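You operate a simulated robot arm through the tools that you are given. There is no shell and no other tool.

You run a simulated robot arm. Do the job below in one go: nothing can be reset, and whatever is moved stays where it is left.

## Task
Shut the air point down: valve shut, line vented, bowl drained, plug parked.
Fine: vent before you pull the plug; shut vent and drain again; wind the regulator off.

The check looks at the end state, three seconds after you hand in, the way a careful person would. Anything else that was tipped, shoved, dropped, spilled or broken makes it a failure.

## Robot
A 6-joint arm with a two-finger parallel gripper, fixed in place. Base frame: the origin is at the foot of the arm, x ahead of it, y to its left, z up. Lengths are in m, angles in degrees, forces in N, time in s.
With the tool pointing down near the work surface it reaches from about 0.3 to 0.66 m from the base axis. Its first joint turns from -115.0 to 115.0 degrees. Payload 3.43 kg.
The tool frame sits at the grasp point between the pads (the TCP): z along the fingers, y along the line on which they close. The tips reach 0.034 m beyond it. The gripper opens to 0.128 m. The fingers are 0.024 m wide and 0.012 m thick; the gripper's body (0.048 by 0.13 m) begins 0.096 m behind the TCP.
Orientation is that of the tool frame in the base frame, as [roll, pitch, yaw] about the fixed x, y, z axes, in that order (R = Rz(yaw) Ry(pitch) Rx(roll)). With the fingers straight down and closing along the base's y, the tool's x points along the base's -x, its y along +y and its z along -z.

## Interface
- The arm moves only by the tool jog_arm. Its argument "deltas" is a list of rows, each a list of 3 entries, a list of its own where there are three numbers: the turn, a rotation vector about the base's x, y, z in units of 6 degrees (1.0 is 6 degrees), then the shift along the base's x, y, z in units of 50 mm (1.0 is 50 mm), then the finger opening in m, from 0 to 0.128. In form: [[[wx, wy, wz], [tx, ty, tz], hand], ...]. A call has 1 to 20 rows; each row shifts and turns the commanded pose from where the row before left it. A call with a number of a shift or a turn outside -1 to 1 is refused whole. A row lasts 0.2 s, in which the tool goes at most 0.05 m and 8.6 degrees; a call with a longer step from one row to the next is refused whole, and so is a gripper value outside its range. A pose out of reach is approached as far as the arm can. The call stops where the force on the tool passes 90 N (or 10 N more than at its start, if that is more) or the arm is blocked; 0.2 s more then pass. Each finger travels about 0.153 m/s and halts on what it meets, pressing with about 44 N; the grip force reading is that of the motor and also rises with nothing between the fingers. The clock runs only during rows and for 0.2 s after the last one: add rows that do not move to give the fingers time. It gives the time, the measured TCP pose, the force on the tool (base axes), the opening and the grip force at its end, in the units of the frame above (readings bear some noise), with the torque about the TCP (base axes, N m) and any sound that the robot's microphone picked up.
- Cameras (640 x 400 px; columns grow to the right, rows downward): "scene" is fixed at [0.2218, 0.65, 1.7644]; the picture's right is [-0.94, -0.35, 0.00], its down [-0.17, 0.46, -0.87] and it looks along [0.30, -0.81, -0.49] (base axes); focal length 344 px, centre (320, 200). "wrist" rides on the gripper at [0.076, -0.011, -0.16] in the tool frame; the picture's right is [0.15, 0.99, 0.00], its down [-0.88, 0.13, -0.46] and it looks along [-0.45, 0.07, 0.89] (tool axes); focal length 234 px, centre (320, 200). There is no depth. A picture from a camera that has moved, and an enlarged one, comes with that camera's place and axes in the base frame and with its lens.
- camera(camera): a new picture of that camera. It takes no simulated time.
- slide_trunk(by): slides the trunk up (or, below 0, down) by that many m; the arm rides with it, the base frame stays. It gives what a move gives, with no picture.
- close_up(camera, box): a new picture of the part [left, top, right, bottom] of that camera's present view, enlarged. It takes no simulated time.
- close_job(): hands the job in; it is judged then, once.

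Places have to be worked out from the pictures, the camera data and where the tool is seen. Open the gripper and draw the arm clear of the work before you hand the job in, unless the task says otherwise.

The tools are called after "Emit:" as name(argument=value, ...) on one line, values as JSON. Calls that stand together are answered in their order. jog_arm: Moves the arm, as the interface text tells. Its arguments: {"type":"object","properties":{"deltas":{"type":"array","items":{"type":"array"}}},"required":["deltas"]} The other tools are called the same way: slide_trunk (by) slides the trunk up or down; camera (camera) takes a picture; close_up (camera, box) takes an enlarged picture of a part of a camera's view; close_job () hands the job in.

At the start:

```text
clock: 0.0
tool_pos: [0.3735, -0.0187, 1.42]
orientation: [180.0, 0.0, 180.0]
force: [0.6, 0.8, 0.2]
ft_torque: [0.0, -0.01, -0.03]
opening: 0.128
grip_force: 0.1
trunk travel left (down, up): [-0.925, 0.065]
```

scene: 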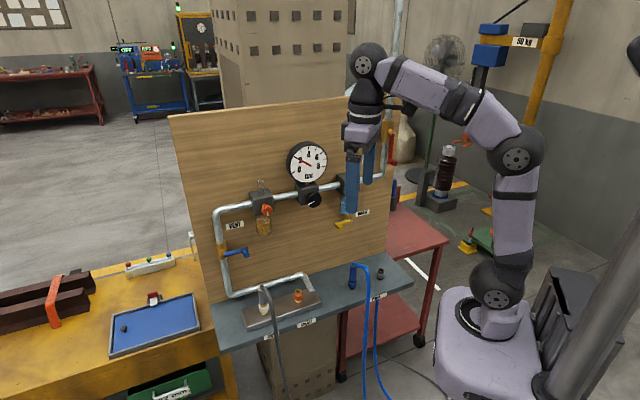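
wrist: 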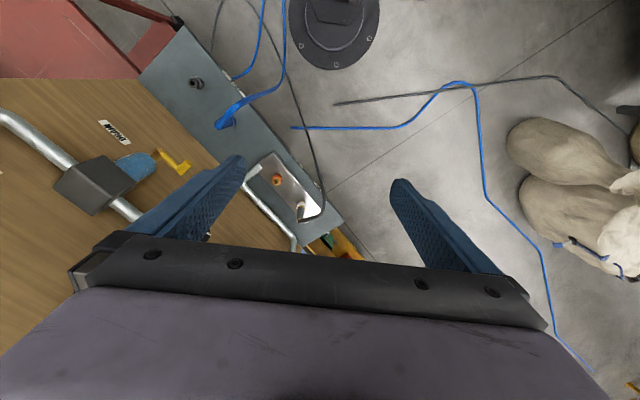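

I start by enlarging the parts of the scene view to identify the valve, regulator, drain, vent and plug.

Emit:
close_up(camera="scene", box=[200, 130, 400, 255])

Emit:
close_up(camera="scene", box=[200, 240, 420, 378])

Emit:
close_up(camera="scene", box=[80, 240, 220, 330])

Emit:
close_up(camera="wrist", box=[0, 0, 360, 260])

```text
3.20 times, centred on (300, 192) of scene
camera zoom: at [0.2218, 0.65, 1.7644], right [-0.94, -0.35, 0.0], down [-0.17, 0.46, -0.87], along [0.3, -0.81, -0.49], focal length 1101 px, centre (384, 224)
```

zoom: 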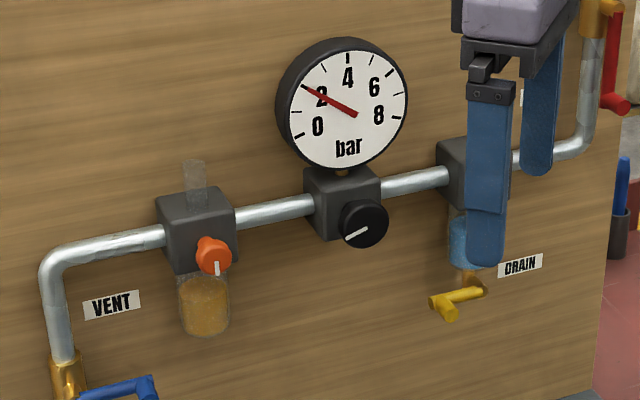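

```text
2.90 times, centred on (310, 309) of scene
camera zoom: at [0.2218, 0.65, 1.7644], right [-0.94, -0.35, 0.0], down [-0.17, 0.46, -0.87], along [0.3, -0.81, -0.49], focal length 997 px, centre (349, -116)
```

zoom: 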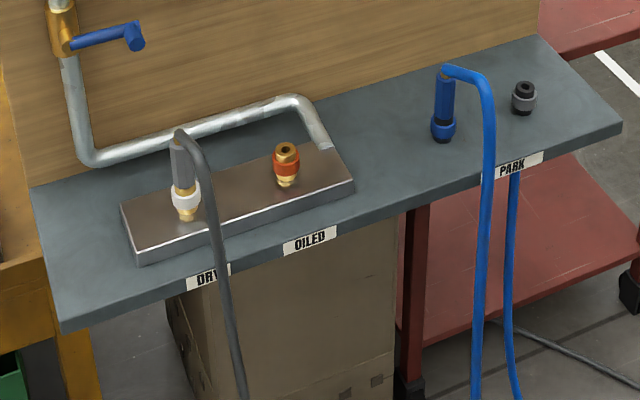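

```text
4.44 times, centred on (150, 285) of scene
camera zoom: at [0.2218, 0.65, 1.7644], right [-0.94, -0.35, 0.0], down [-0.17, 0.46, -0.87], along [0.3, -0.81, -0.49], focal length 1529 px, centre (1076, -178)
```

zoom: 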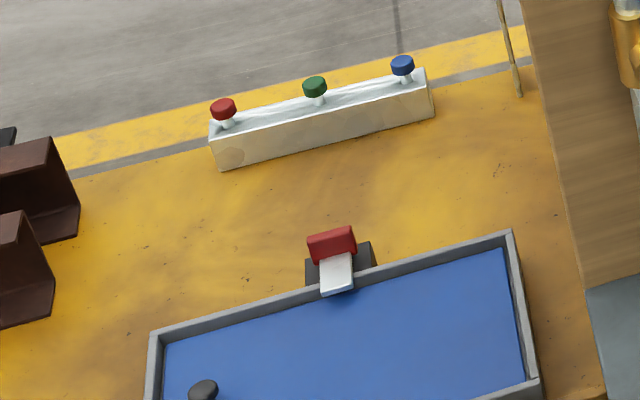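

```text
1.54 times, centred on (180, 130) of wrist
camera zoom: at [0.2985, -0.0303, 1.5804], right [-0.15, 0.99, 0.0], down [0.88, 0.13, 0.46], along [0.45, 0.07, -0.89], focal length 360 px, centre (535, 308)
```

zoom: 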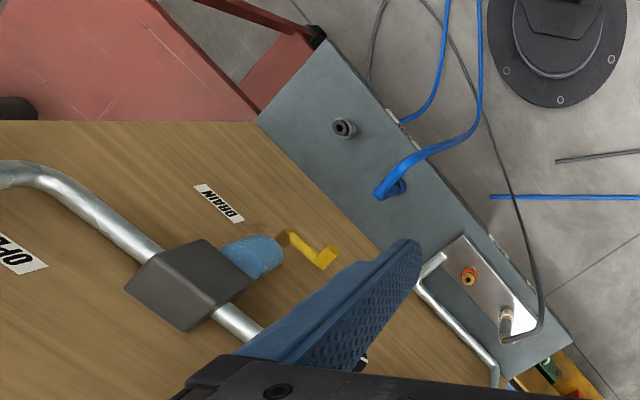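

The panel stands on the robot's right, facing it diagonally. I turn the tool towards it (yaw −45°, then tilt outward about 36°) so the wrist camera sees the panel better.

Emit:
jog_arm(deltas=[[[0, 0, -1], [0, 0, 0], 0.128], [[0, 0, -1], [0, 0, 0], 0.128], [[0, 0, -1], [0, 0, 0], 0.128], [[0, 0, -1], [0, 0, 0], 0.128], [[0, 0, -1], [0, 0, 0], 0.128], [[0, 0, -1], [0, 0, 0], 0.128], [[0, 0, -1], [0, 0, 0], 0.128], [[0, 0, -0.5], [0, 0, 0], 0.128], [[-0.7071, -0.7071, 0], [-0.2, 0.2, 0], 0.128], [[-0.7071, -0.7071, 0], [-0.2, 0.2, 0], 0.128], [[-0.7071, -0.7071, 0], [-0.2, 0.2, 0], 0.128], [[-0.7071, -0.7071, 0], [0, 0, 0], 0.128], [[-0.7071, -0.7071, 0], [0, 0, 0], 0.128], [[-0.7071, -0.7071, 0], [0, 0, 0], 0.128]])

Emit:
camera(camera="wrist")

Emit:
camera(camera="scene")

```text
clock: 3.0
tool_pos: [0.3605, 0.0222, 1.4261]
orientation: [180.0, 35.9, 134.9]
force: [0.1, 0.0, 0.0]
ft_torque: [0.01, 0.0, 0.02]
opening: 0.128
grip_force: 0.1
out of reach, approached as far as the arm can: row 13, 14
trunk travel left (down, up): [-0.925, 0.065]
```

```text
taken
camera wrist: at [0.2434, 0.1232, 1.5113], right [0.62, 0.78, -0.09], down [0.41, -0.22, 0.89], along [0.67, -0.58, -0.45], focal length 234 px, centre (320, 200)
```

wrist: 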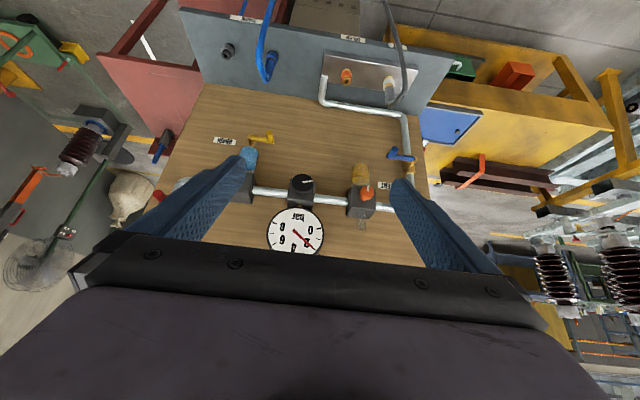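

```text
taken
```

scene: 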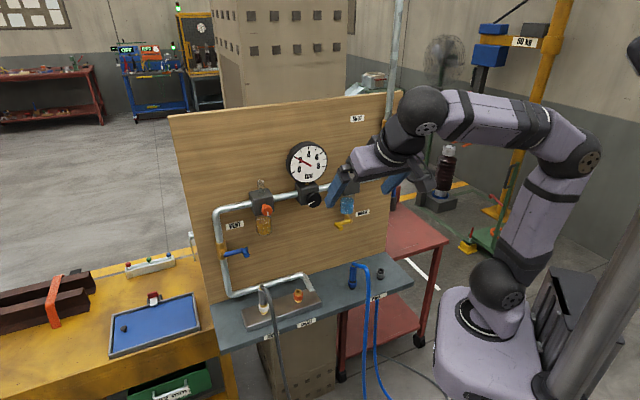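

The wrist view now covers the whole panel (upside down). I enlarge its parts to measure positions and read the state of the fittings.

Emit:
close_up(camera="wrist", box=[190, 110, 440, 266])

Emit:
close_up(camera="wrist", box=[180, 0, 460, 175])

Emit:
close_up(camera="scene", box=[200, 130, 400, 255])

Emit:
close_up(camera="scene", box=[300, 70, 460, 170])

```text
2.56 times, centred on (315, 188) of wrist
camera zoom: at [0.2434, 0.1232, 1.5113], right [0.62, 0.78, -0.09], down [0.41, -0.22, 0.89], along [0.67, -0.58, -0.45], focal length 600 px, centre (333, 231)
```

zoom: 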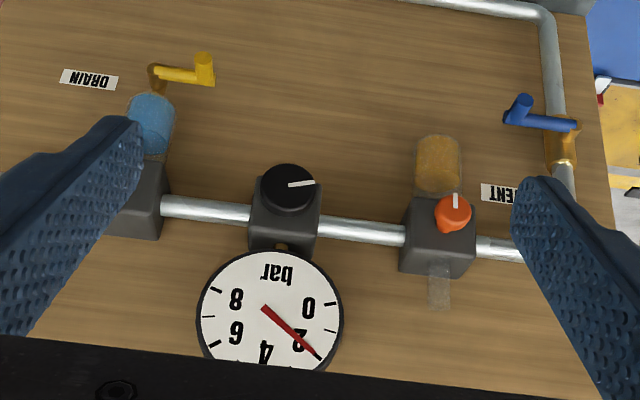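

```text
2.29 times, centred on (320, 88) of wrist
camera zoom: at [0.2434, 0.1232, 1.5113], right [0.62, 0.78, -0.09], down [0.41, -0.22, 0.89], along [0.67, -0.58, -0.45], focal length 535 px, centre (320, 457)
```

zoom: 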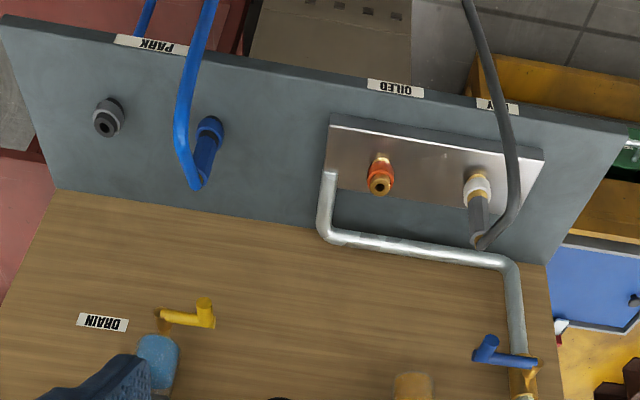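

```text
3.20 times, centred on (300, 192) of scene
camera zoom: at [0.2218, 0.65, 1.7644], right [-0.94, -0.35, 0.0], down [-0.17, 0.46, -0.87], along [0.3, -0.81, -0.49], focal length 1101 px, centre (384, 224)
```

zoom: 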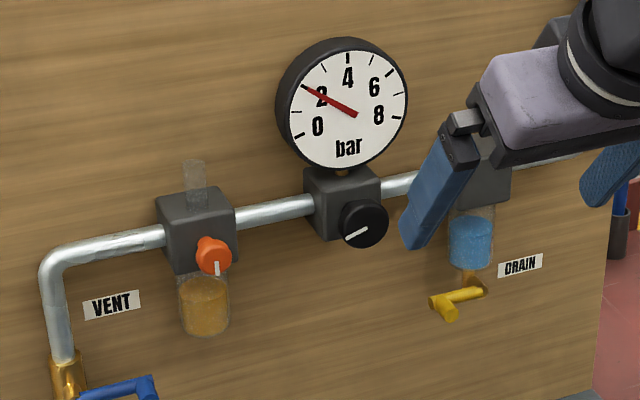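

```text
4.00 times, centred on (380, 120) of scene
camera zoom: at [0.2218, 0.65, 1.7644], right [-0.94, -0.35, 0.0], down [-0.17, 0.46, -0.87], along [0.3, -0.81, -0.49], focal length 1376 px, centre (80, 520)
```

zoom: 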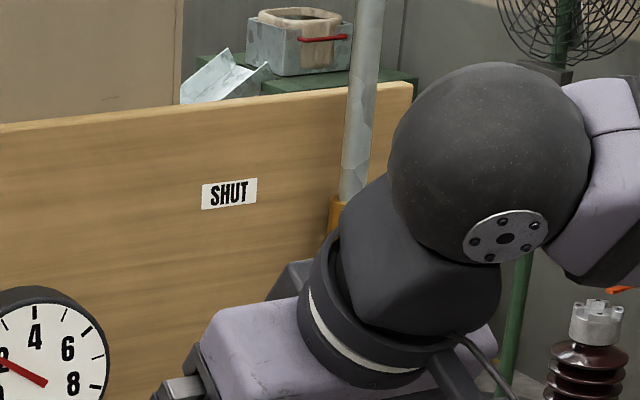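

Triangulating both views: the panel is a vertical plane running along (0.707, 0.707), about 0.626 m from the base along (0.707, −0.707). The regulator knob is near (0.56, −0.21, 1.24), the vent peg near (0.73, −0.06, 1.10), the drain peg near (0.51, −0.30, 1.10), and the main valve near (0.38, −0.43, 1.40). I bring the tool level and pointing at the panel, still well short of it, and look again.

Emit:
jog_arm(deltas=[[[-0.7071, -0.7071, 0], [0.2, -0.25, -0.4], 0.128], [[-0.7071, -0.7071, 0], [0.2, -0.25, -0.4], 0.128], [[-0.7071, -0.7071, 0], [0.2, -0.25, -0.4], 0.128], [[-0.7071, -0.7071, 0], [0.2, -0.25, -0.4], 0.128], [[-0.7071, -0.7071, 0], [0.2, -0.25, -0.4], 0.128], [[-0.7071, -0.7071, 0], [0.2, -0.25, -0.4], 0.128], [[-0.7071, -0.7071, 0], [0.2, -0.25, -0.4], 0.128], [[-0.7071, -0.7071, 0], [0.2, -0.25, -0.4], 0.128], [[-0.7071, -0.7071, 0], [0.2, -0.25, -0.4], 0.128]])

Emit:
camera(camera="wrist")

Emit:
camera(camera="scene")

```text
clock: 5.0
tool_pos: [0.4682, -0.0819, 1.2479]
orientation: [-137.1, 89.9, 177.9]
force: [-0.8, 1.1, 0.5]
ft_torque: [-0.01, 0.01, -0.01]
opening: 0.1278
grip_force: 0.0
out of reach, approached as far as the arm can: row 1, 2
trunk travel left (down, up): [-0.925, 0.065]
```

```text
taken
camera wrist: at [0.3462, 0.0231, 1.1725], right [0.7, 0.7, -0.15], down [-0.23, 0.41, 0.88], along [0.68, -0.58, 0.45], focal length 234 px, centre (320, 200)
```

wrist: 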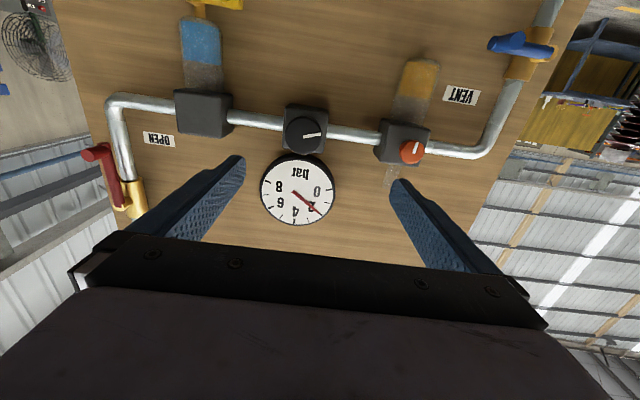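

```text
taken
```

scene: 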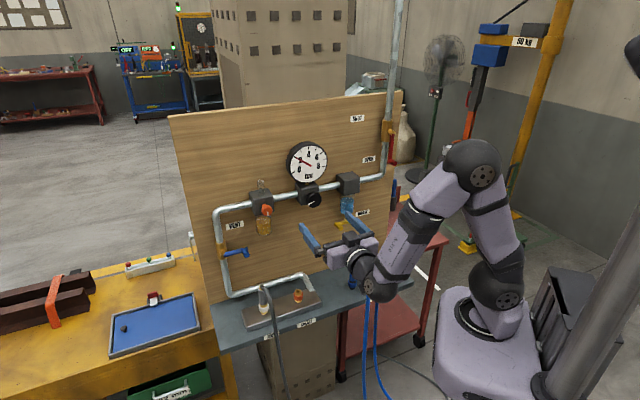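

Tool is level at (0.468, −0.082, 1.248), facing the panel. The main valve (red lever hanging down by the OPEN label) is visible at the left; I zoom in on it and on the vent from both cameras.

Emit:
close_up(camera="wrist", box=[60, 70, 260, 230])

Emit:
close_up(camera="scene", box=[330, 100, 430, 170])

Emit:
close_up(camera="scene", box=[205, 220, 285, 275])

Emit:
close_up(camera="scene", box=[320, 165, 400, 245])

Emit:
close_up(camera="wrist", box=[440, 0, 600, 120])

```text
2.50 times, centred on (160, 150) of wrist
camera zoom: at [0.3462, 0.0231, 1.1725], right [0.7, 0.7, -0.15], down [-0.23, 0.41, 0.88], along [0.68, -0.58, 0.45], focal length 585 px, centre (720, 325)
```

zoom: 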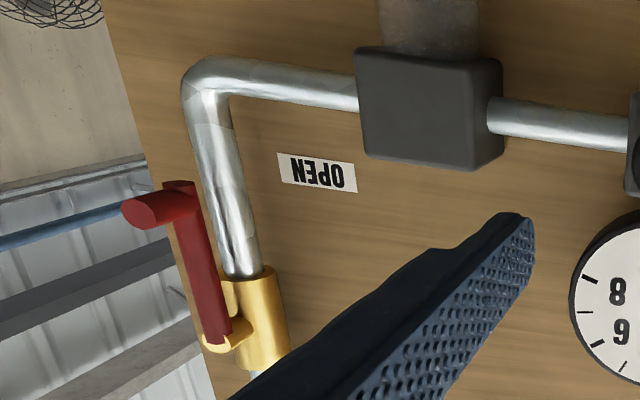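

```text
5.71 times, centred on (380, 135) of scene
camera zoom: at [0.2218, 0.65, 1.7644], right [-0.94, -0.35, 0.0], down [-0.17, 0.46, -0.87], along [0.3, -0.81, -0.49], focal length 1966 px, centre (-23, 571)
```

zoom: 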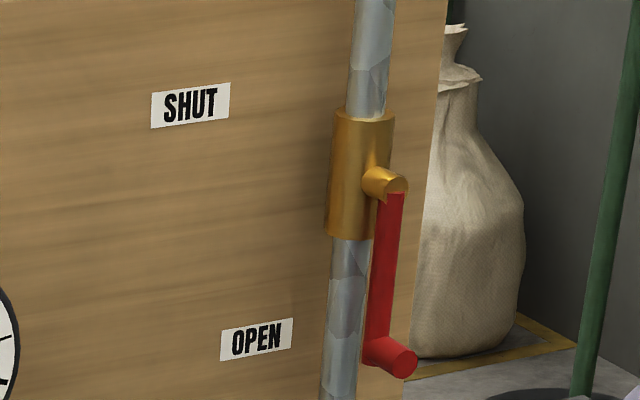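

```text
7.27 times, centred on (245, 248) of scene
camera zoom: at [0.2218, 0.65, 1.7644], right [-0.94, -0.35, 0.0], down [-0.17, 0.46, -0.87], along [0.3, -0.81, -0.49], focal length 2502 px, centre (866, -146)
```

zoom: 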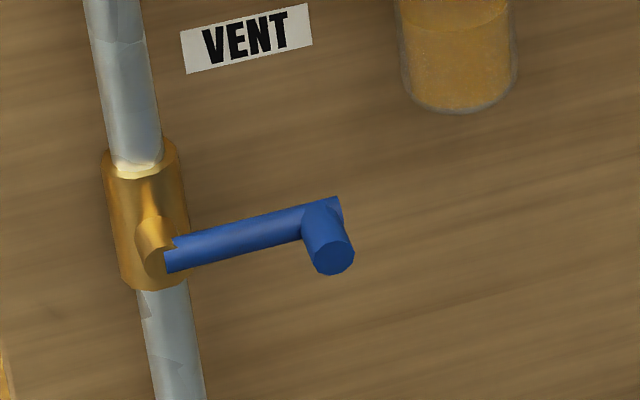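

```text
5.00 times, centred on (360, 205) of scene
camera zoom: at [0.2218, 0.65, 1.7644], right [-0.94, -0.35, 0.0], down [-0.17, 0.46, -0.87], along [0.3, -0.81, -0.49], focal length 1720 px, centre (120, 175)
```

zoom: 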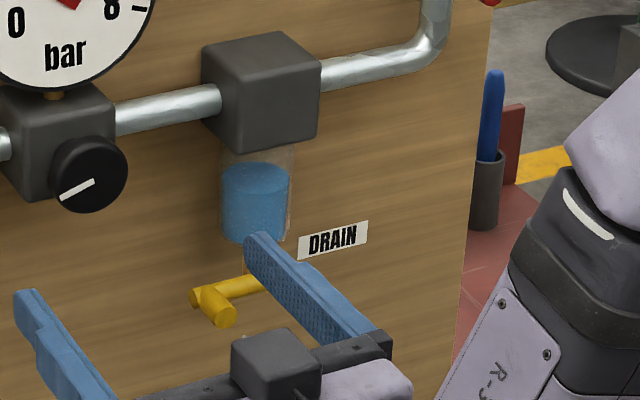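

```text
3.33 times, centred on (520, 60) of wrist
camera zoom: at [0.3462, 0.0231, 1.1725], right [0.7, 0.7, -0.15], down [-0.23, 0.41, 0.88], along [0.68, -0.58, 0.45], focal length 781 px, centre (-347, 667)
```

zoom: 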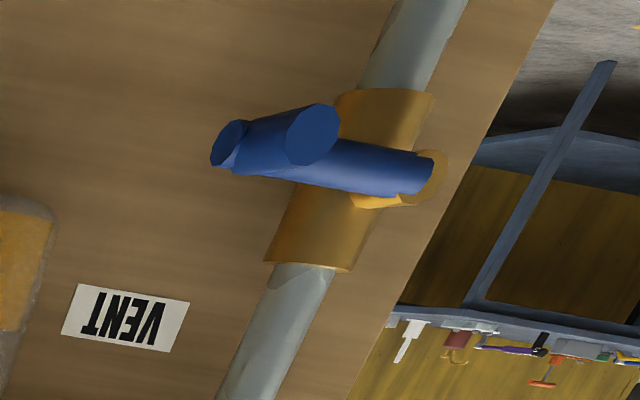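

Main valve peg tip is at about (0.356, −0.420, 1.308), its stem end about 0.09–0.1 m above; the lever must swing from down (OPEN) to horizontal toward SHUT. I move in front of that peg with the tool level and fingers part-closed, staying clear of everything.

Emit:
jog_arm(deltas=[[[0, 0, 0], [-0.435, -0.682, 0.15], 0.1], [[0, 0, 0], [-0.435, -0.682, 0.15], 0.06], [[0, 0, 0], [-0.435, -0.682, 0.15], 0.06], [[0, 0, 0], [-0.435, -0.682, 0.15], 0.06], [[0, 0, 0], [-0.435, -0.682, 0.15], 0.06], [[0, 0, 0], [-0.435, -0.682, 0.15], 0.06], [[0, 0, 0], [-0.435, -0.682, 0.15], 0.06], [[0, 0, 0], [-0.435, -0.682, 0.15], 0.06]])

Emit:
camera(camera="wrist")

Emit:
close_up(camera="scene", box=[330, 90, 470, 190])

```text
clock: 6.8
tool_pos: [0.4309, -0.3024, 1.3193]
orientation: [176.3, 89.9, 130.9]
force: [0.3, 0.1, 0.4]
ft_torque: [-0.04, -0.03, 0.0]
opening: 0.0601
grip_force: 0.0
out of reach, approached as far as the arm can: row 1, 2, 3, 4, 5, 6, 7, 8
trunk travel left (down, up): [-0.925, 0.065]
```

```text
taken
camera wrist: at [0.3103, -0.1968, 1.2443], right [0.7, 0.69, -0.15], down [-0.23, 0.41, 0.88], along [0.67, -0.59, 0.45], focal length 234 px, centre (320, 200)
```

wrist: 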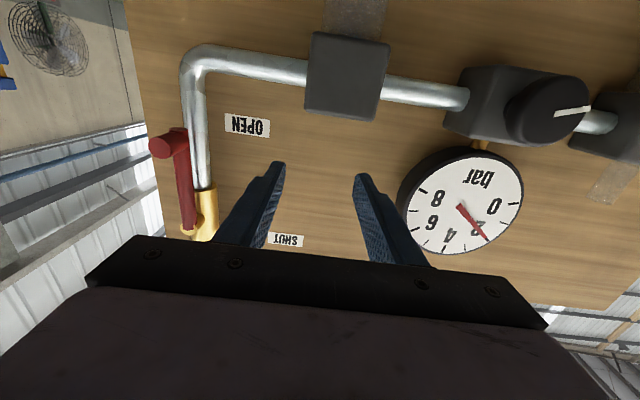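

```text
4.00 times, centred on (400, 140) of scene
camera zoom: at [0.2218, 0.65, 1.7644], right [-0.94, -0.35, 0.0], down [-0.17, 0.46, -0.87], along [0.3, -0.81, -0.49], focal length 1376 px, centre (0, 440)
```

zoom: 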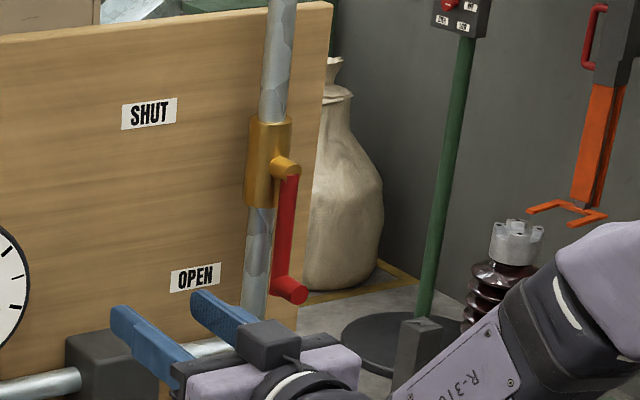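

The arm can't bring a level tool nearer than this (TCP at (0.431, −0.302), wrist about 0.285 m from the base axis is the inner limit). I zoom in on the valve from here to refine its position before choosing a tilted approach.

Emit:
close_up(camera="wrist", box=[120, 100, 280, 260])

Emit:
close_up(camera="scene", box=[370, 110, 420, 175])

```text
2.50 times, centred on (200, 180) of wrist
camera zoom: at [0.3103, -0.1968, 1.2443], right [0.7, 0.69, -0.15], down [-0.23, 0.41, 0.88], along [0.67, -0.59, 0.45], focal length 585 px, centre (620, 250)
```

zoom: 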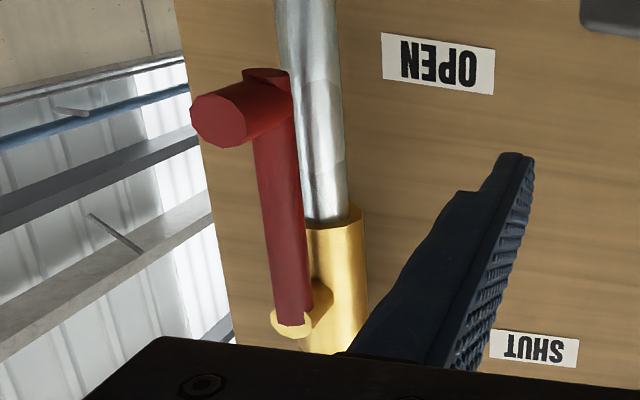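

```text
6.15 times, centred on (395, 142) of scene
camera zoom: at [0.2218, 0.65, 1.7644], right [-0.94, -0.35, 0.0], down [-0.17, 0.46, -0.87], along [0.3, -0.81, -0.49], focal length 2117 px, centre (-142, 554)
```

zoom: 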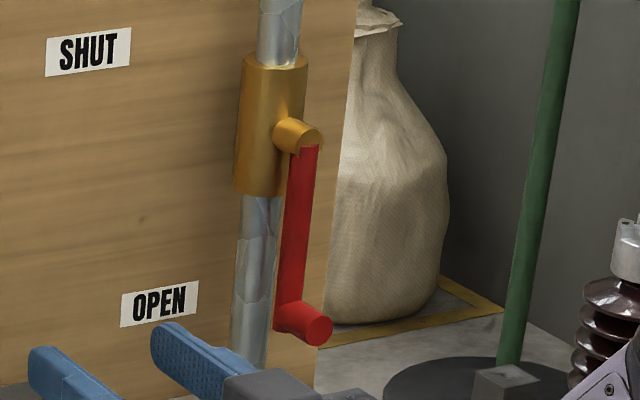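

Refined main valve: peg tip (0.356, −0.420, 1.309), pivot directly above at z≈1.406, lever radius ≈0.097. I tilt the tool 36° downward to gain reach slack and line the open fingers up in front of the peg.

Emit:
jog_arm(deltas=[[[0.7071, 0.7071, 0], [0, 0, 0], 0.06], [[0.7071, 0.7071, 0], [0, 0, 0], 0.06], [[0.7071, 0.7071, 0], [0, 0, 0], 0.06], [[0.7071, 0.7071, 0], [0, 0, 0], 0.06], [[0.7071, 0.7071, 0], [0, 0, 0], 0.06], [[0.7071, 0.7071, 0], [0, 0, 0], 0.06], [[0, 0, 0], [-0.564, -0.398, 0.008], 0.06], [[0, 0, 0], [-0.564, -0.398, 0.008], 0.06], [[0, 0, 0], [-0.564, -0.398, 0.008], 0.06], [[0, 0, 0], [-0.564, -0.398, 0.008], 0.06]])

Emit:
camera(camera="wrist")

Emit:
close_up(camera="scene", box=[330, 90, 470, 190])

```text
clock: 9.0
tool_pos: [0.3118, -0.3893, 1.3129]
orientation: [-179.4, 56.2, 134.8]
force: [-0.2, -0.3, 0.1]
ft_torque: [0.01, 0.07, -0.05]
opening: 0.0599
grip_force: 0.1
out of reach, approached as far as the arm can: row 5, 6
trunk travel left (down, up): [-0.925, 0.065]
```

```text
taken
camera wrist: at [0.1814, -0.2722, 1.3399], right [0.65, 0.75, -0.13], down [0.17, 0.02, 0.98], along [0.74, -0.66, -0.12], focal length 234 px, centre (320, 200)
```

wrist: 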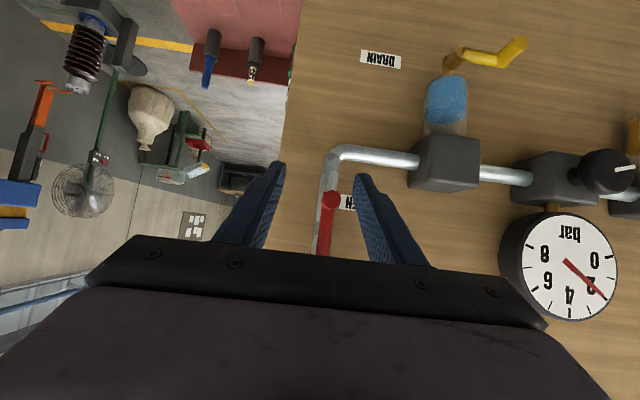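

```text
4.00 times, centred on (400, 140) of scene
camera zoom: at [0.2218, 0.65, 1.7644], right [-0.94, -0.35, 0.0], down [-0.17, 0.46, -0.87], along [0.3, -0.81, -0.49], focal length 1376 px, centre (0, 440)
```

zoom: 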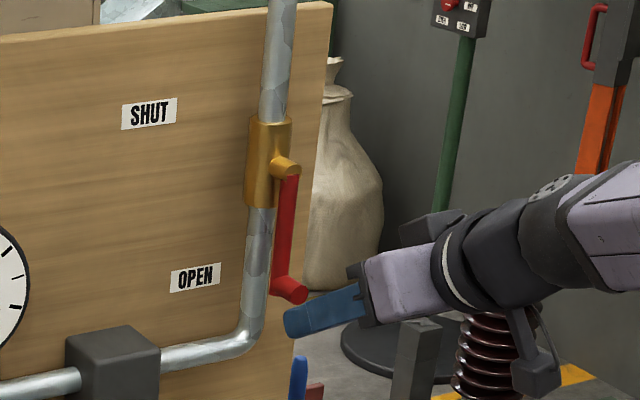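

The peg sits between the open fingers, about 10 mm toward the panel-left side. I centre on it and move in so the pads straddle the peg.

Emit:
jog_arm(deltas=[[[0, 0, 0], [0.141, 0.141, 0.14], 0.06], [[0, 0, 0], [0.2249, -0.2249, 0], 0.06], [[0, 0, 0], [0.2249, -0.2249, 0], 0.06], [[0, 0, 0], [0.2249, -0.2249, 0], 0.06]])

Emit:
close_up(camera="wrist", box=[220, 100, 440, 270])

Emit:
close_up(camera="scene", box=[350, 100, 430, 180])

```text
clock: 10.0
tool_pos: [0.355, -0.4143, 1.3256]
orientation: [-179.0, 56.4, 135.1]
force: [0.9, 0.0, -0.4]
ft_torque: [-0.02, 0.04, -0.02]
opening: 0.0599
grip_force: 0.1
trunk travel left (down, up): [-0.925, 0.065]
```

```text
2.35 times, centred on (330, 185) of wrist
camera zoom: at [0.2255, -0.2973, 1.3507], right [0.65, 0.75, -0.13], down [0.17, 0.02, 0.98], along [0.74, -0.66, -0.11], focal length 551 px, centre (296, 235)
```

zoom: 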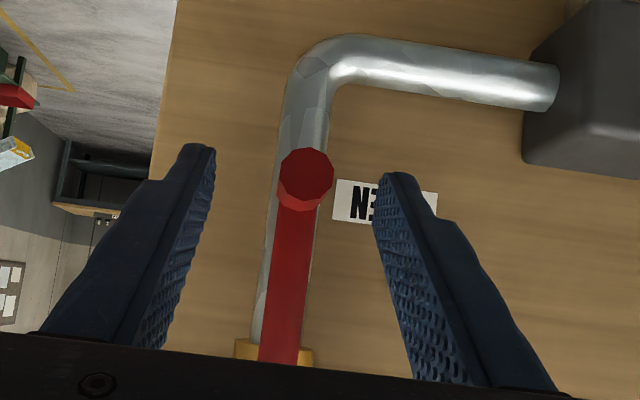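

```text
5.00 times, centred on (390, 140) of scene
camera zoom: at [0.2218, 0.65, 1.7644], right [-0.94, -0.35, 0.0], down [-0.17, 0.46, -0.87], along [0.3, -0.81, -0.49], focal length 1720 px, centre (-30, 500)
```

zoom: 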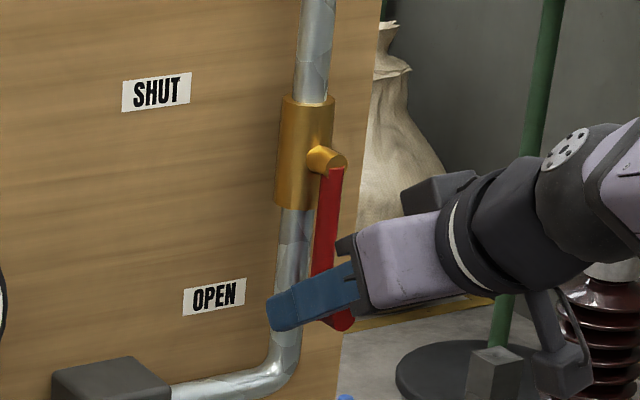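

The pads straddle the peg (TCP a few mm to one side). I centre, close on the peg, and start swinging the lever toward SHUT about its pivot, turning the tool with it.

Emit:
jog_arm(deltas=[[[0, 0, 0], [-0.042, -0.042, 0], 0.03], [[0, 0, 0], [0, 0, 0], 0.0], [[0, 0, 0], [0, 0, 0], 0.0], [[0.7071, -0.7071, 0], [0.1188, 0.1188, 0.0088], 0.0], [[0.7071, -0.7071, 0], [0.1176, 0.1176, 0.0264], 0.0], [[0.7071, -0.7071, 0], [0.1149, 0.1149, 0.0434], 0.0], [[0.7071, -0.7071, 0], [0.1111, 0.1111, 0.0605], 0.0]])

Emit:
close_up(camera="wrist", box=[220, 100, 440, 270])

Emit:
close_up(camera="scene", box=[350, 100, 430, 180])

```text
clock: 11.6
tool_pos: [0.3737, -0.393, 1.3305]
orientation: [141.8, 49.6, 103.2]
force: [-0.4, -1.0, -6.3]
ft_torque: [-0.53, -0.77, 0.52]
opening: 0.0173
grip_force: 45.4
trunk travel left (down, up): [-0.925, 0.065]
```

```text
2.35 times, centred on (330, 185) of wrist
camera zoom: at [0.2378, -0.2819, 1.3507], right [0.63, 0.72, 0.28], down [-0.12, -0.27, 0.95], along [0.77, -0.64, -0.08], focal length 551 px, centre (296, 235)
```

zoom: 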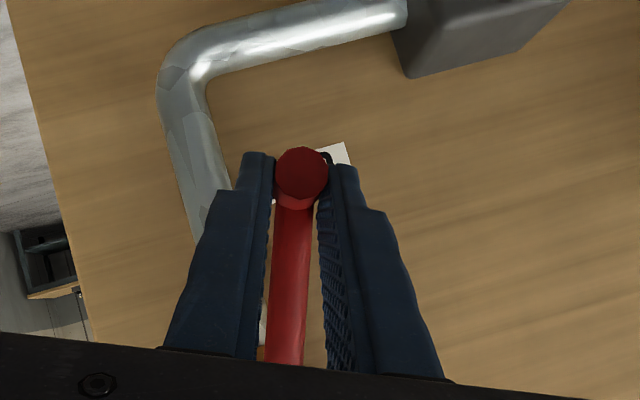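

```text
5.00 times, centred on (390, 140) of scene
camera zoom: at [0.2218, 0.65, 1.7644], right [-0.94, -0.35, 0.0], down [-0.17, 0.46, -0.87], along [0.3, -0.81, -0.49], focal length 1720 px, centre (-30, 500)
```

zoom: 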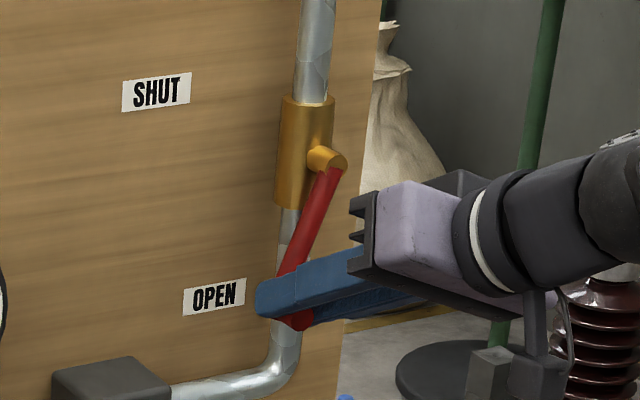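

The lever follows cleanly with small forces (about 24° so far). I carry on through the rest of the quarter turn.

Emit:
jog_arm(deltas=[[[0.7071, -0.7071, 0], [0.1061, 0.1061, 0.0764], 0.0], [[0.7071, -0.7071, 0], [0.0998, 0.0998, 0.09], 0.0], [[0.7071, -0.7071, 0], [0.0924, 0.0924, 0.106], 0.0], [[0.7071, -0.7071, 0], [0.0841, 0.0841, 0.119], 0.0], [[0.7071, -0.7071, 0], [0.0749, 0.0749, 0.1307], 0.0], [[0.7071, -0.7071, 0], [0.0637, 0.0637, 0.1412], 0.0], [[0.7071, -0.7071, 0], [0.054, 0.054, 0.15], 0.0], [[0.7071, -0.7071, 0], [0.0427, 0.0427, 0.1571], 0.0], [[0.7071, -0.7071, 0], [0.0307, 0.0307, 0.1626], 0.0], [[0.7071, -0.7071, 0], [0.0186, 0.0186, 0.1663], 0.0], [[0.7071, -0.7071, 0], [0.0063, 0.0063, 0.168], 0.0]])

Emit:
camera(camera="wrist")

Emit:
close_up(camera="scene", box=[330, 90, 430, 180])

```text
clock: 14.0
tool_pos: [0.4115, -0.3573, 1.4059]
orientation: [90.9, 0.2, 78.3]
force: [7.4, 9.4, -2.8]
ft_torque: [-0.68, -0.37, 0.99]
opening: 0.0173
grip_force: 44.6
trunk travel left (down, up): [-0.925, 0.065]
```

```text
taken
camera wrist: at [0.2692, -0.2506, 1.3975], right [0.05, 0.14, 0.99], down [-0.62, -0.77, 0.14], along [0.78, -0.62, 0.05], focal length 234 px, centre (320, 200)
```

wrist: 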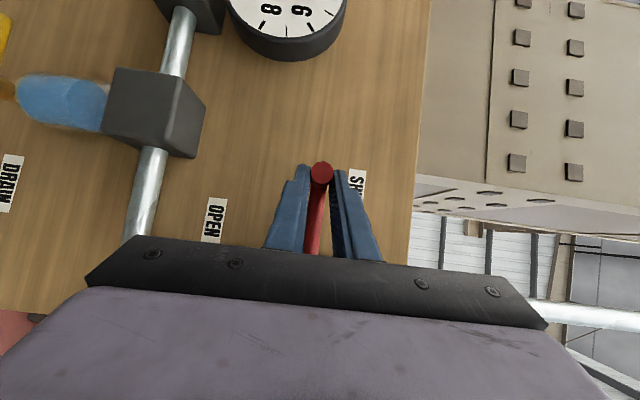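

```text
4.44 times, centred on (380, 135) of scene
camera zoom: at [0.2218, 0.65, 1.7644], right [-0.94, -0.35, 0.0], down [-0.17, 0.46, -0.87], along [0.3, -0.81, -0.49], focal length 1529 px, centre (53, 489)
```

zoom: 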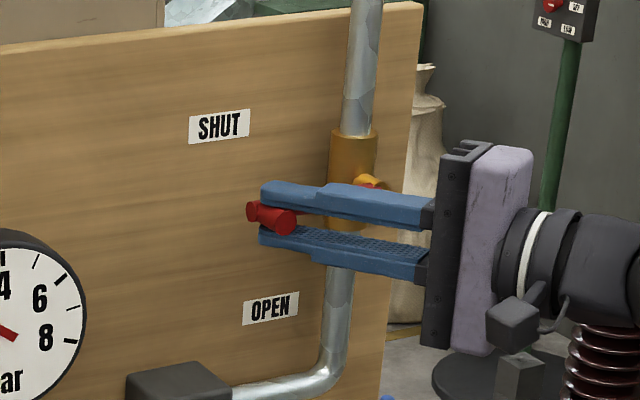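

The lever is horizontal toward SHUT. I nudge it a few degrees further, watching the force, to make sure it rests against its stop.

Emit:
jog_arm(deltas=[[[0.3536, -0.3536, 0], [0, 0, 0.084], 0.0], [[0.3536, -0.3536, 0], [0, 0, 0.084], 0.0]])

Emit:
close_up(camera="scene", box=[330, 90, 430, 180])

```text
clock: 14.6
tool_pos: [0.4097, -0.3566, 1.4062]
orientation: [88.8, -5.1, 78.3]
force: [1.5, 12.0, -33.1]
ft_torque: [-0.88, -0.02, 0.06]
opening: 0.0178
grip_force: 44.5
trunk travel left (down, up): [-0.925, 0.065]
```

```text
4.44 times, centred on (380, 135) of scene
camera zoom: at [0.2218, 0.65, 1.7644], right [-0.94, -0.35, 0.0], down [-0.17, 0.46, -0.87], along [0.3, -0.81, -0.49], focal length 1529 px, centre (53, 489)
```

zoom: 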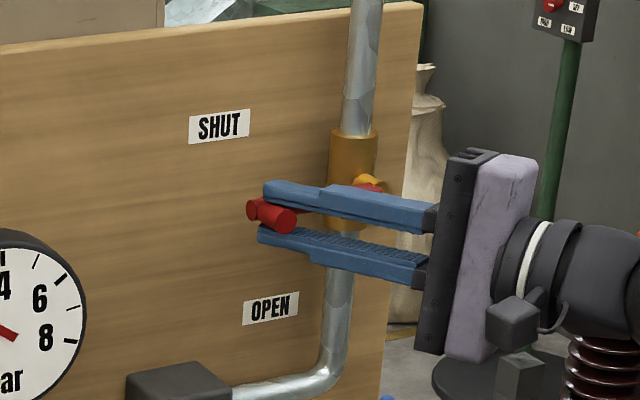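

The −33 N reaction with no further motion shows the lever is hard against its SHUT stop. I ease back, open the fingers and withdraw straight out from the panel.

Emit:
jog_arm(deltas=[[[-0.3536, 0.3536, 0], [0, 0, -0.12], 0.0], [[0, 0, 0], [0, 0, 0], 0.05], [[0, 0, 0], [0, 0, 0], 0.05], [[0, 0, 0], [-0.25, 0.25, 0], 0.05], [[0, 0, 0], [-0.25, 0.25, 0], 0.05], [[0, 0, 0], [-0.25, 0.25, 0], 0.05]])

Emit:
camera(camera="wrist")

Emit:
close_up(camera="scene", box=[290, 90, 430, 190])

```text
clock: 16.0
tool_pos: [0.369, -0.3206, 1.4089]
orientation: [89.2, -2.5, 78.4]
force: [-0.1, 0.3, 0.8]
ft_torque: [-0.05, -0.02, -0.02]
opening: 0.0501
grip_force: 0.1
trunk travel left (down, up): [-0.925, 0.065]
```

```text
taken
camera wrist: at [0.2289, -0.2133, 1.399], right [0.01, 0.1, 0.99], down [-0.63, -0.77, 0.09], along [0.78, -0.62, 0.06], focal length 234 px, centre (320, 200)
```

wrist: 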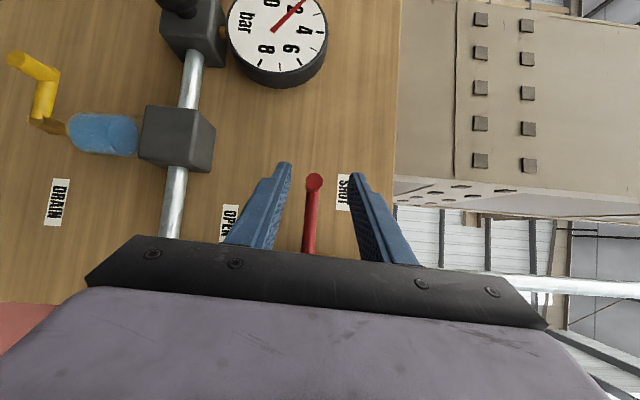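

```text
4.00 times, centred on (360, 140) of scene
camera zoom: at [0.2218, 0.65, 1.7644], right [-0.94, -0.35, 0.0], down [-0.17, 0.46, -0.87], along [0.3, -0.81, -0.49], focal length 1376 px, centre (160, 440)
```

zoom: 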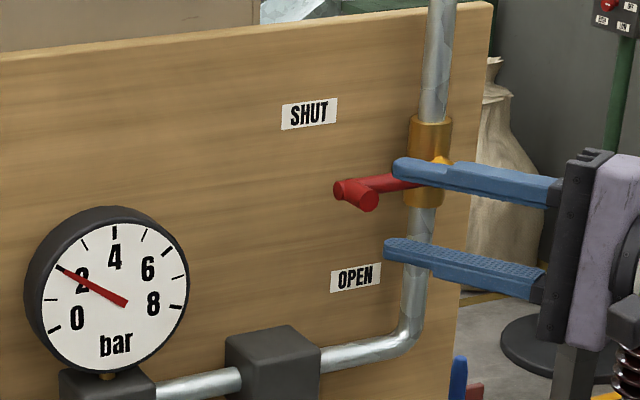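

The main valve is shut (gauge still about 2 bar trapped). I now move across, clear of the panel fittings, to the vent lever, squaring the tool up with the panel on the way.

Emit:
jog_arm(deltas=[[[0, 0, 0], [0.566, 0.566, 0], 0.05], [[0, 0, 0], [0.566, 0.566, 0], 0.05], [[0, 0, 0], [0.566, 0.566, 0], 0.05], [[0, 0, 0], [0.566, 0.566, 0], 0.05], [[0, 0, 0], [0.566, 0.566, 0], 0.05], [[0, 0, -0.93], [0.278, 0.599, -0.697], 0.05], [[0, 0, -0.93], [0.278, 0.599, -0.697], 0.05], [[0, 0, -0.93], [0.278, 0.599, -0.697], 0.05], [[0, 0, -0.93], [0.278, 0.599, -0.697], 0.05], [[0, 0, -0.93], [0.278, 0.599, -0.697], 0.05], [[0, 0, -0.93], [0.278, 0.599, -0.697], 0.05]])

Emit:
camera(camera="wrist")

Emit:
camera(camera="scene")

```text
clock: 18.4
tool_pos: [0.3718, -0.3723, 1.2868]
orientation: [89.7, -2.6, 47.1]
force: [-0.4, -0.9, 0.1]
ft_torque: [0.0, 0.0, 0.03]
opening: 0.05
grip_force: 0.0
out of reach, approached as far as the arm can: row 6, 7, 8, 9, 10, 11
trunk travel left (down, up): [-0.925, 0.065]
```

```text
taken
camera wrist: at [0.3063, -0.2072, 1.277], right [0.07, 0.08, 0.99], down [-0.94, -0.34, 0.09], along [0.34, -0.94, 0.05], focal length 234 px, centre (320, 200)
```

wrist: 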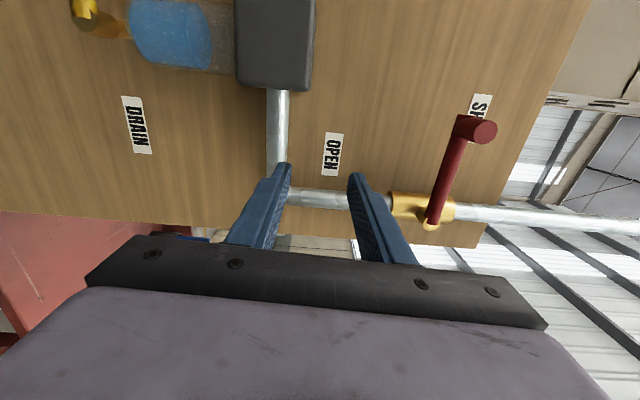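

```text
taken
```

scene: 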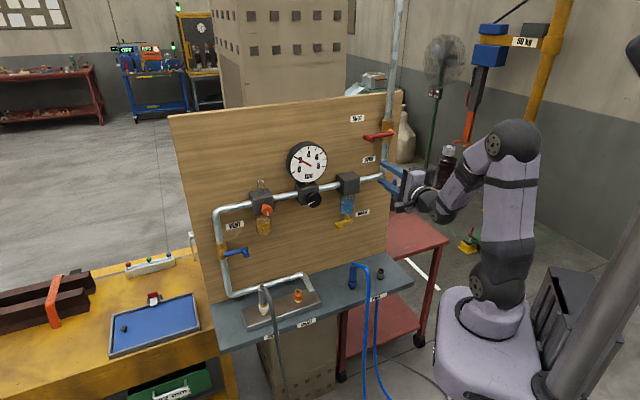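

The tool rolled too far for that pose (a wrist-roll limit made the arm fall back to (0.372, −0.372, 1.287)); nothing was touched and the red lever is still at SHUT. I roll the tool the other way round here, with fingers nearly closed, so that the vent can be reached with the opposite roll.

Emit:
jog_arm(deltas=[[[-0.99, 0.99, 0], [0, 0, 0], 0.03], [[-0.99, 0.99, 0], [0, 0, 0], 0.03], [[-0.99, 0.99, 0], [0, 0, 0], 0.03], [[-0.99, 0.99, 0], [0, 0, 0], 0.03], [[-0.99, 0.99, 0], [0, 0, 0], 0.03], [[-0.99, 0.99, 0], [0, 0, 0], 0.03], [[-0.99, 0.99, 0], [0, 0, 0], 0.03], [[-0.99, 0.99, 0], [0, 0, 0], 0.03], [[-0.99, 0.99, 0], [0, 0, 0], 0.03], [[-0.99, 0.99, 0], [0, 0, 0], 0.03]])

Emit:
camera(camera="wrist")

```text
clock: 20.6
tool_pos: [0.36, -0.3787, 1.2907]
orientation: [88.2, 81.7, 43.8]
force: [0.3, 0.2, -0.1]
ft_torque: [0.0, 0.03, 0.0]
opening: 0.03
grip_force: 0.0
out of reach, approached as far as the arm can: row 1
trunk travel left (down, up): [-0.925, 0.065]
```

```text
taken
camera wrist: at [0.2463, -0.2693, 1.2126], right [0.7, 0.72, 0.0], down [-0.33, 0.32, 0.89], along [0.64, -0.62, 0.46], focal length 234 px, centre (320, 200)
```

wrist: 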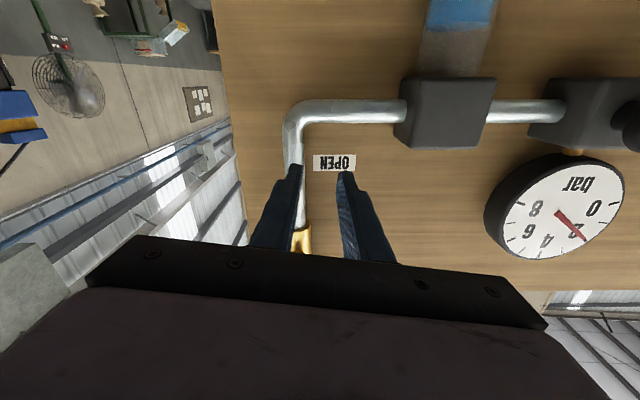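

Roll is now back to the camera-below attitude at (0.360, −0.379, 1.291). I travel across above the filter block and in front of the gauge and knobs to the vent, rolling further so the fingers end above and below the vent peg's height, stopping about 6 cm short of it.

Emit:
jog_arm(deltas=[[[0, 0, 0], [0.467, 0.382, 0.2], 0.03], [[0, 0, 0], [0.495, 0.495, 0.2], 0.03], [[0, 0, 0], [0.523, 0.75, 0], 0.03], [[0, 0, 0], [0.354, 0.919, 0], 0.03], [[0, 0, 0], [0.156, 0.976, 0], 0.03], [[0, 0, 0], [0.424, 0.849, 0], 0.03], [[-0.99, 0.99, 0], [0.636, 0.636, 0], 0.03], [[-0.99, 0.99, 0], [0.636, 0.636, 0], 0.03], [[-0.99, 0.99, 0], [0.636, 0.636, -0.2], 0.03], [[-0.99, 0.99, 0], [0.566, 0.566, -0.5], 0.03], [[-0.99, 0.99, 0], [0.495, 0.495, -0.7], 0.03]])

Emit:
camera(camera="wrist")

Emit:
camera(camera="scene")

```text
clock: 23.0
tool_pos: [0.3792, -0.3108, 1.3235]
orientation: [-156.4, 77.2, 163.5]
force: [0.7, -0.1, -0.1]
ft_torque: [-0.03, -0.01, 0.0]
opening: 0.0299
grip_force: 0.1
out of reach, approached as far as the arm can: row 1, 2, 3, 4, 5, 6, 7, 8, 9, 10, 11
trunk travel left (down, up): [-0.925, 0.065]
```

```text
taken
camera wrist: at [0.2377, -0.2136, 1.2847], right [0.6, 0.77, -0.23], down [-0.07, 0.34, 0.94], along [0.8, -0.55, 0.25], focal length 234 px, centre (320, 200)
```

wrist: 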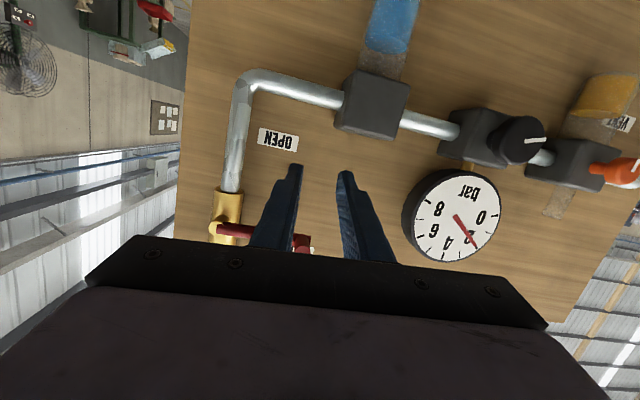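

```text
taken
```

scene: 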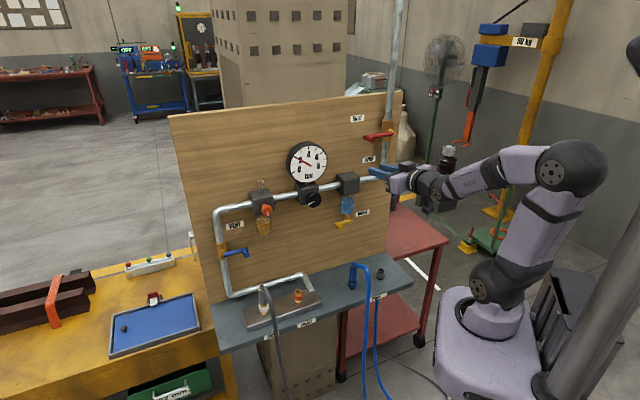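

Every row was clipped: the elbow is folded against its limit because the wrist is level with and close to the shoulder. I raise the tool a little (away from that limit) and then will lower the trunk so the arm works at a better height.

Emit:
jog_arm(deltas=[[[0, 0, 0], [0, 0, 0.8], 0.03], [[0, 0, 0], [0, 0, 0.8], 0.03]])

```text
clock: 23.6
tool_pos: [0.4017, -0.3326, 1.3922]
orientation: [-156.4, 77.3, 163.4]
force: [0.1, 0.1, 0.7]
ft_torque: [0.04, 0.0, -0.03]
opening: 0.0301
grip_force: 0.1
out of reach, approached as far as the arm can: row 1, 2
trunk travel left (down, up): [-0.925, 0.065]
```

The tips are now just under the red peg, so I back down first and then slide along the panel (constant distance) toward the middle, where the arm is less folded.

Emit:
jog_arm(deltas=[[[0, 0, 0], [0, 0, -0.8], 0.03], [[0, 0, 0], [0.6, 0.6, 0], 0.03], [[0, 0, 0], [0.6, 0.6, 0], 0.03], [[0, 0, 0], [0.6, 0.6, 0], 0.03], [[0, 0, 0], [0.6, 0.6, 0], 0.03]])

Emit:
camera(camera="wrist")

Emit:
camera(camera="scene")

```text
clock: 24.8
tool_pos: [0.4056, -0.3303, 1.3505]
orientation: [-156.3, 77.3, 163.5]
force: [0.7, 0.1, -0.3]
ft_torque: [0.02, 0.02, 0.0]
opening: 0.0301
grip_force: 0.1
out of reach, approached as far as the arm can: row 2, 3, 4, 5
trunk travel left (down, up): [-0.925, 0.065]
```

```text
taken
camera wrist: at [0.2632, -0.2331, 1.3118], right [0.6, 0.77, -0.23], down [-0.07, 0.34, 0.94], along [0.8, -0.55, 0.25], focal length 234 px, centre (320, 200)
```

wrist: 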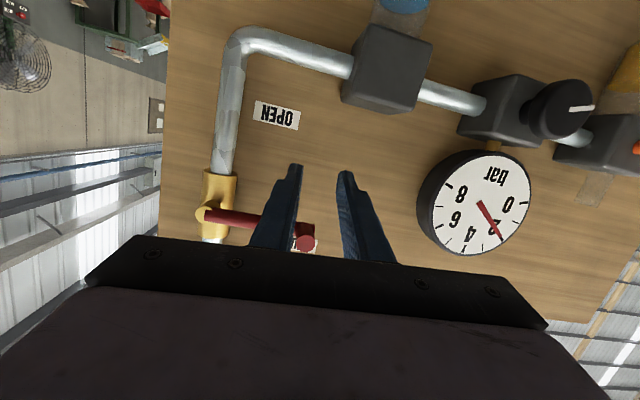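

```text
taken
```

scene: 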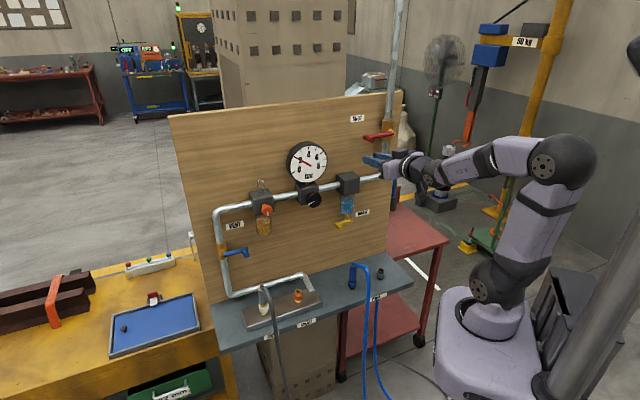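

The sideways motion is refused although there is room, so a wrist joint is on a bad branch. I tilt the tool back down toward vertical while backing off from the panel, to return to the well-behaved configuration I began with.

Emit:
jog_arm(deltas=[[[0.7071, 0.7071, 0], [0, 0, 0], 0.03], [[0.7071, 0.7071, 0], [0, 0, 0], 0.03], [[0.7071, 0.7071, 0], [-0.14, 0.14, 0], 0.03], [[0.7071, 0.7071, 0], [-0.14, 0.14, 0], 0.03], [[0.7071, 0.7071, 0], [-0.14, 0.14, 0], 0.03], [[0.7071, 0.7071, 0], [-0.14, 0.14, 0], 0.03]])

Emit:
camera(camera="scene")

Emit:
camera(camera="wrist")

```text
clock: 26.2
tool_pos: [0.3963, -0.2994, 1.3549]
orientation: [-179.8, 52.3, 144.9]
force: [0.4, -0.3, -1.0]
ft_torque: [0.0, 0.01, 0.01]
opening: 0.03
grip_force: 0.0
out of reach, approached as far as the arm can: row 3, 4
trunk travel left (down, up): [-0.925, 0.065]
```

```text
taken
```

scene: 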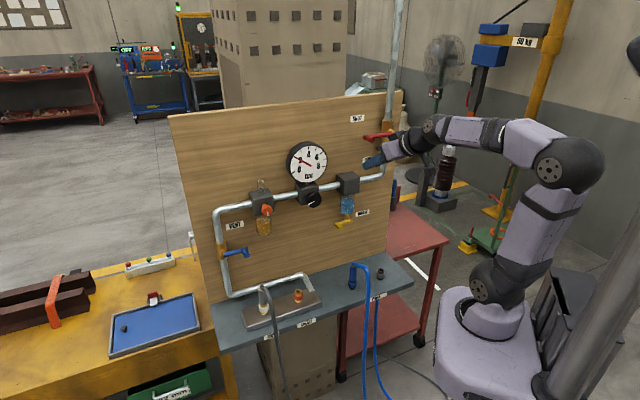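

```text
taken
camera wrist: at [0.2496, -0.2093, 1.3942], right [0.5, 0.86, -0.12], down [0.22, 0.01, 0.98], along [0.84, -0.51, -0.19], focal length 234 px, centre (320, 200)
```

wrist: 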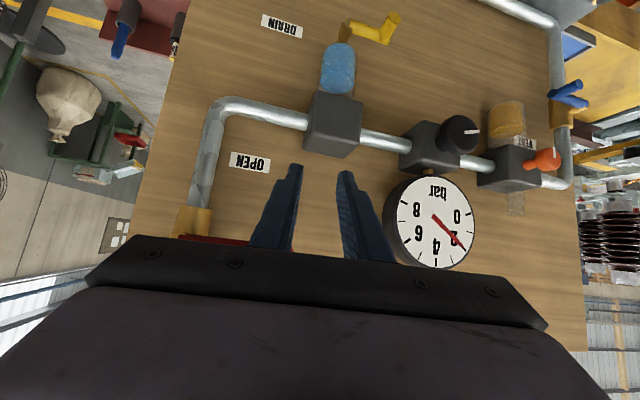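

Rows 5–6 were within reach again. I test whether sliding along the panel now works, with a slight retreat.

Emit:
jog_arm(deltas=[[[0, 0, 0], [0.4, 0.6, 0], 0.03], [[0, 0, 0], [0.5, 0.6, 0], 0.03], [[0, 0, 0], [0.5, 0.6, 0], 0.03]])

```text
clock: 27.0
tool_pos: [0.4686, -0.2069, 1.3559]
orientation: [-179.7, 52.4, 145.1]
force: [1.1, 0.2, 0.7]
ft_torque: [-0.06, 0.02, 0.03]
opening: 0.0301
grip_force: 0.1
trunk travel left (down, up): [-0.925, 0.065]
```

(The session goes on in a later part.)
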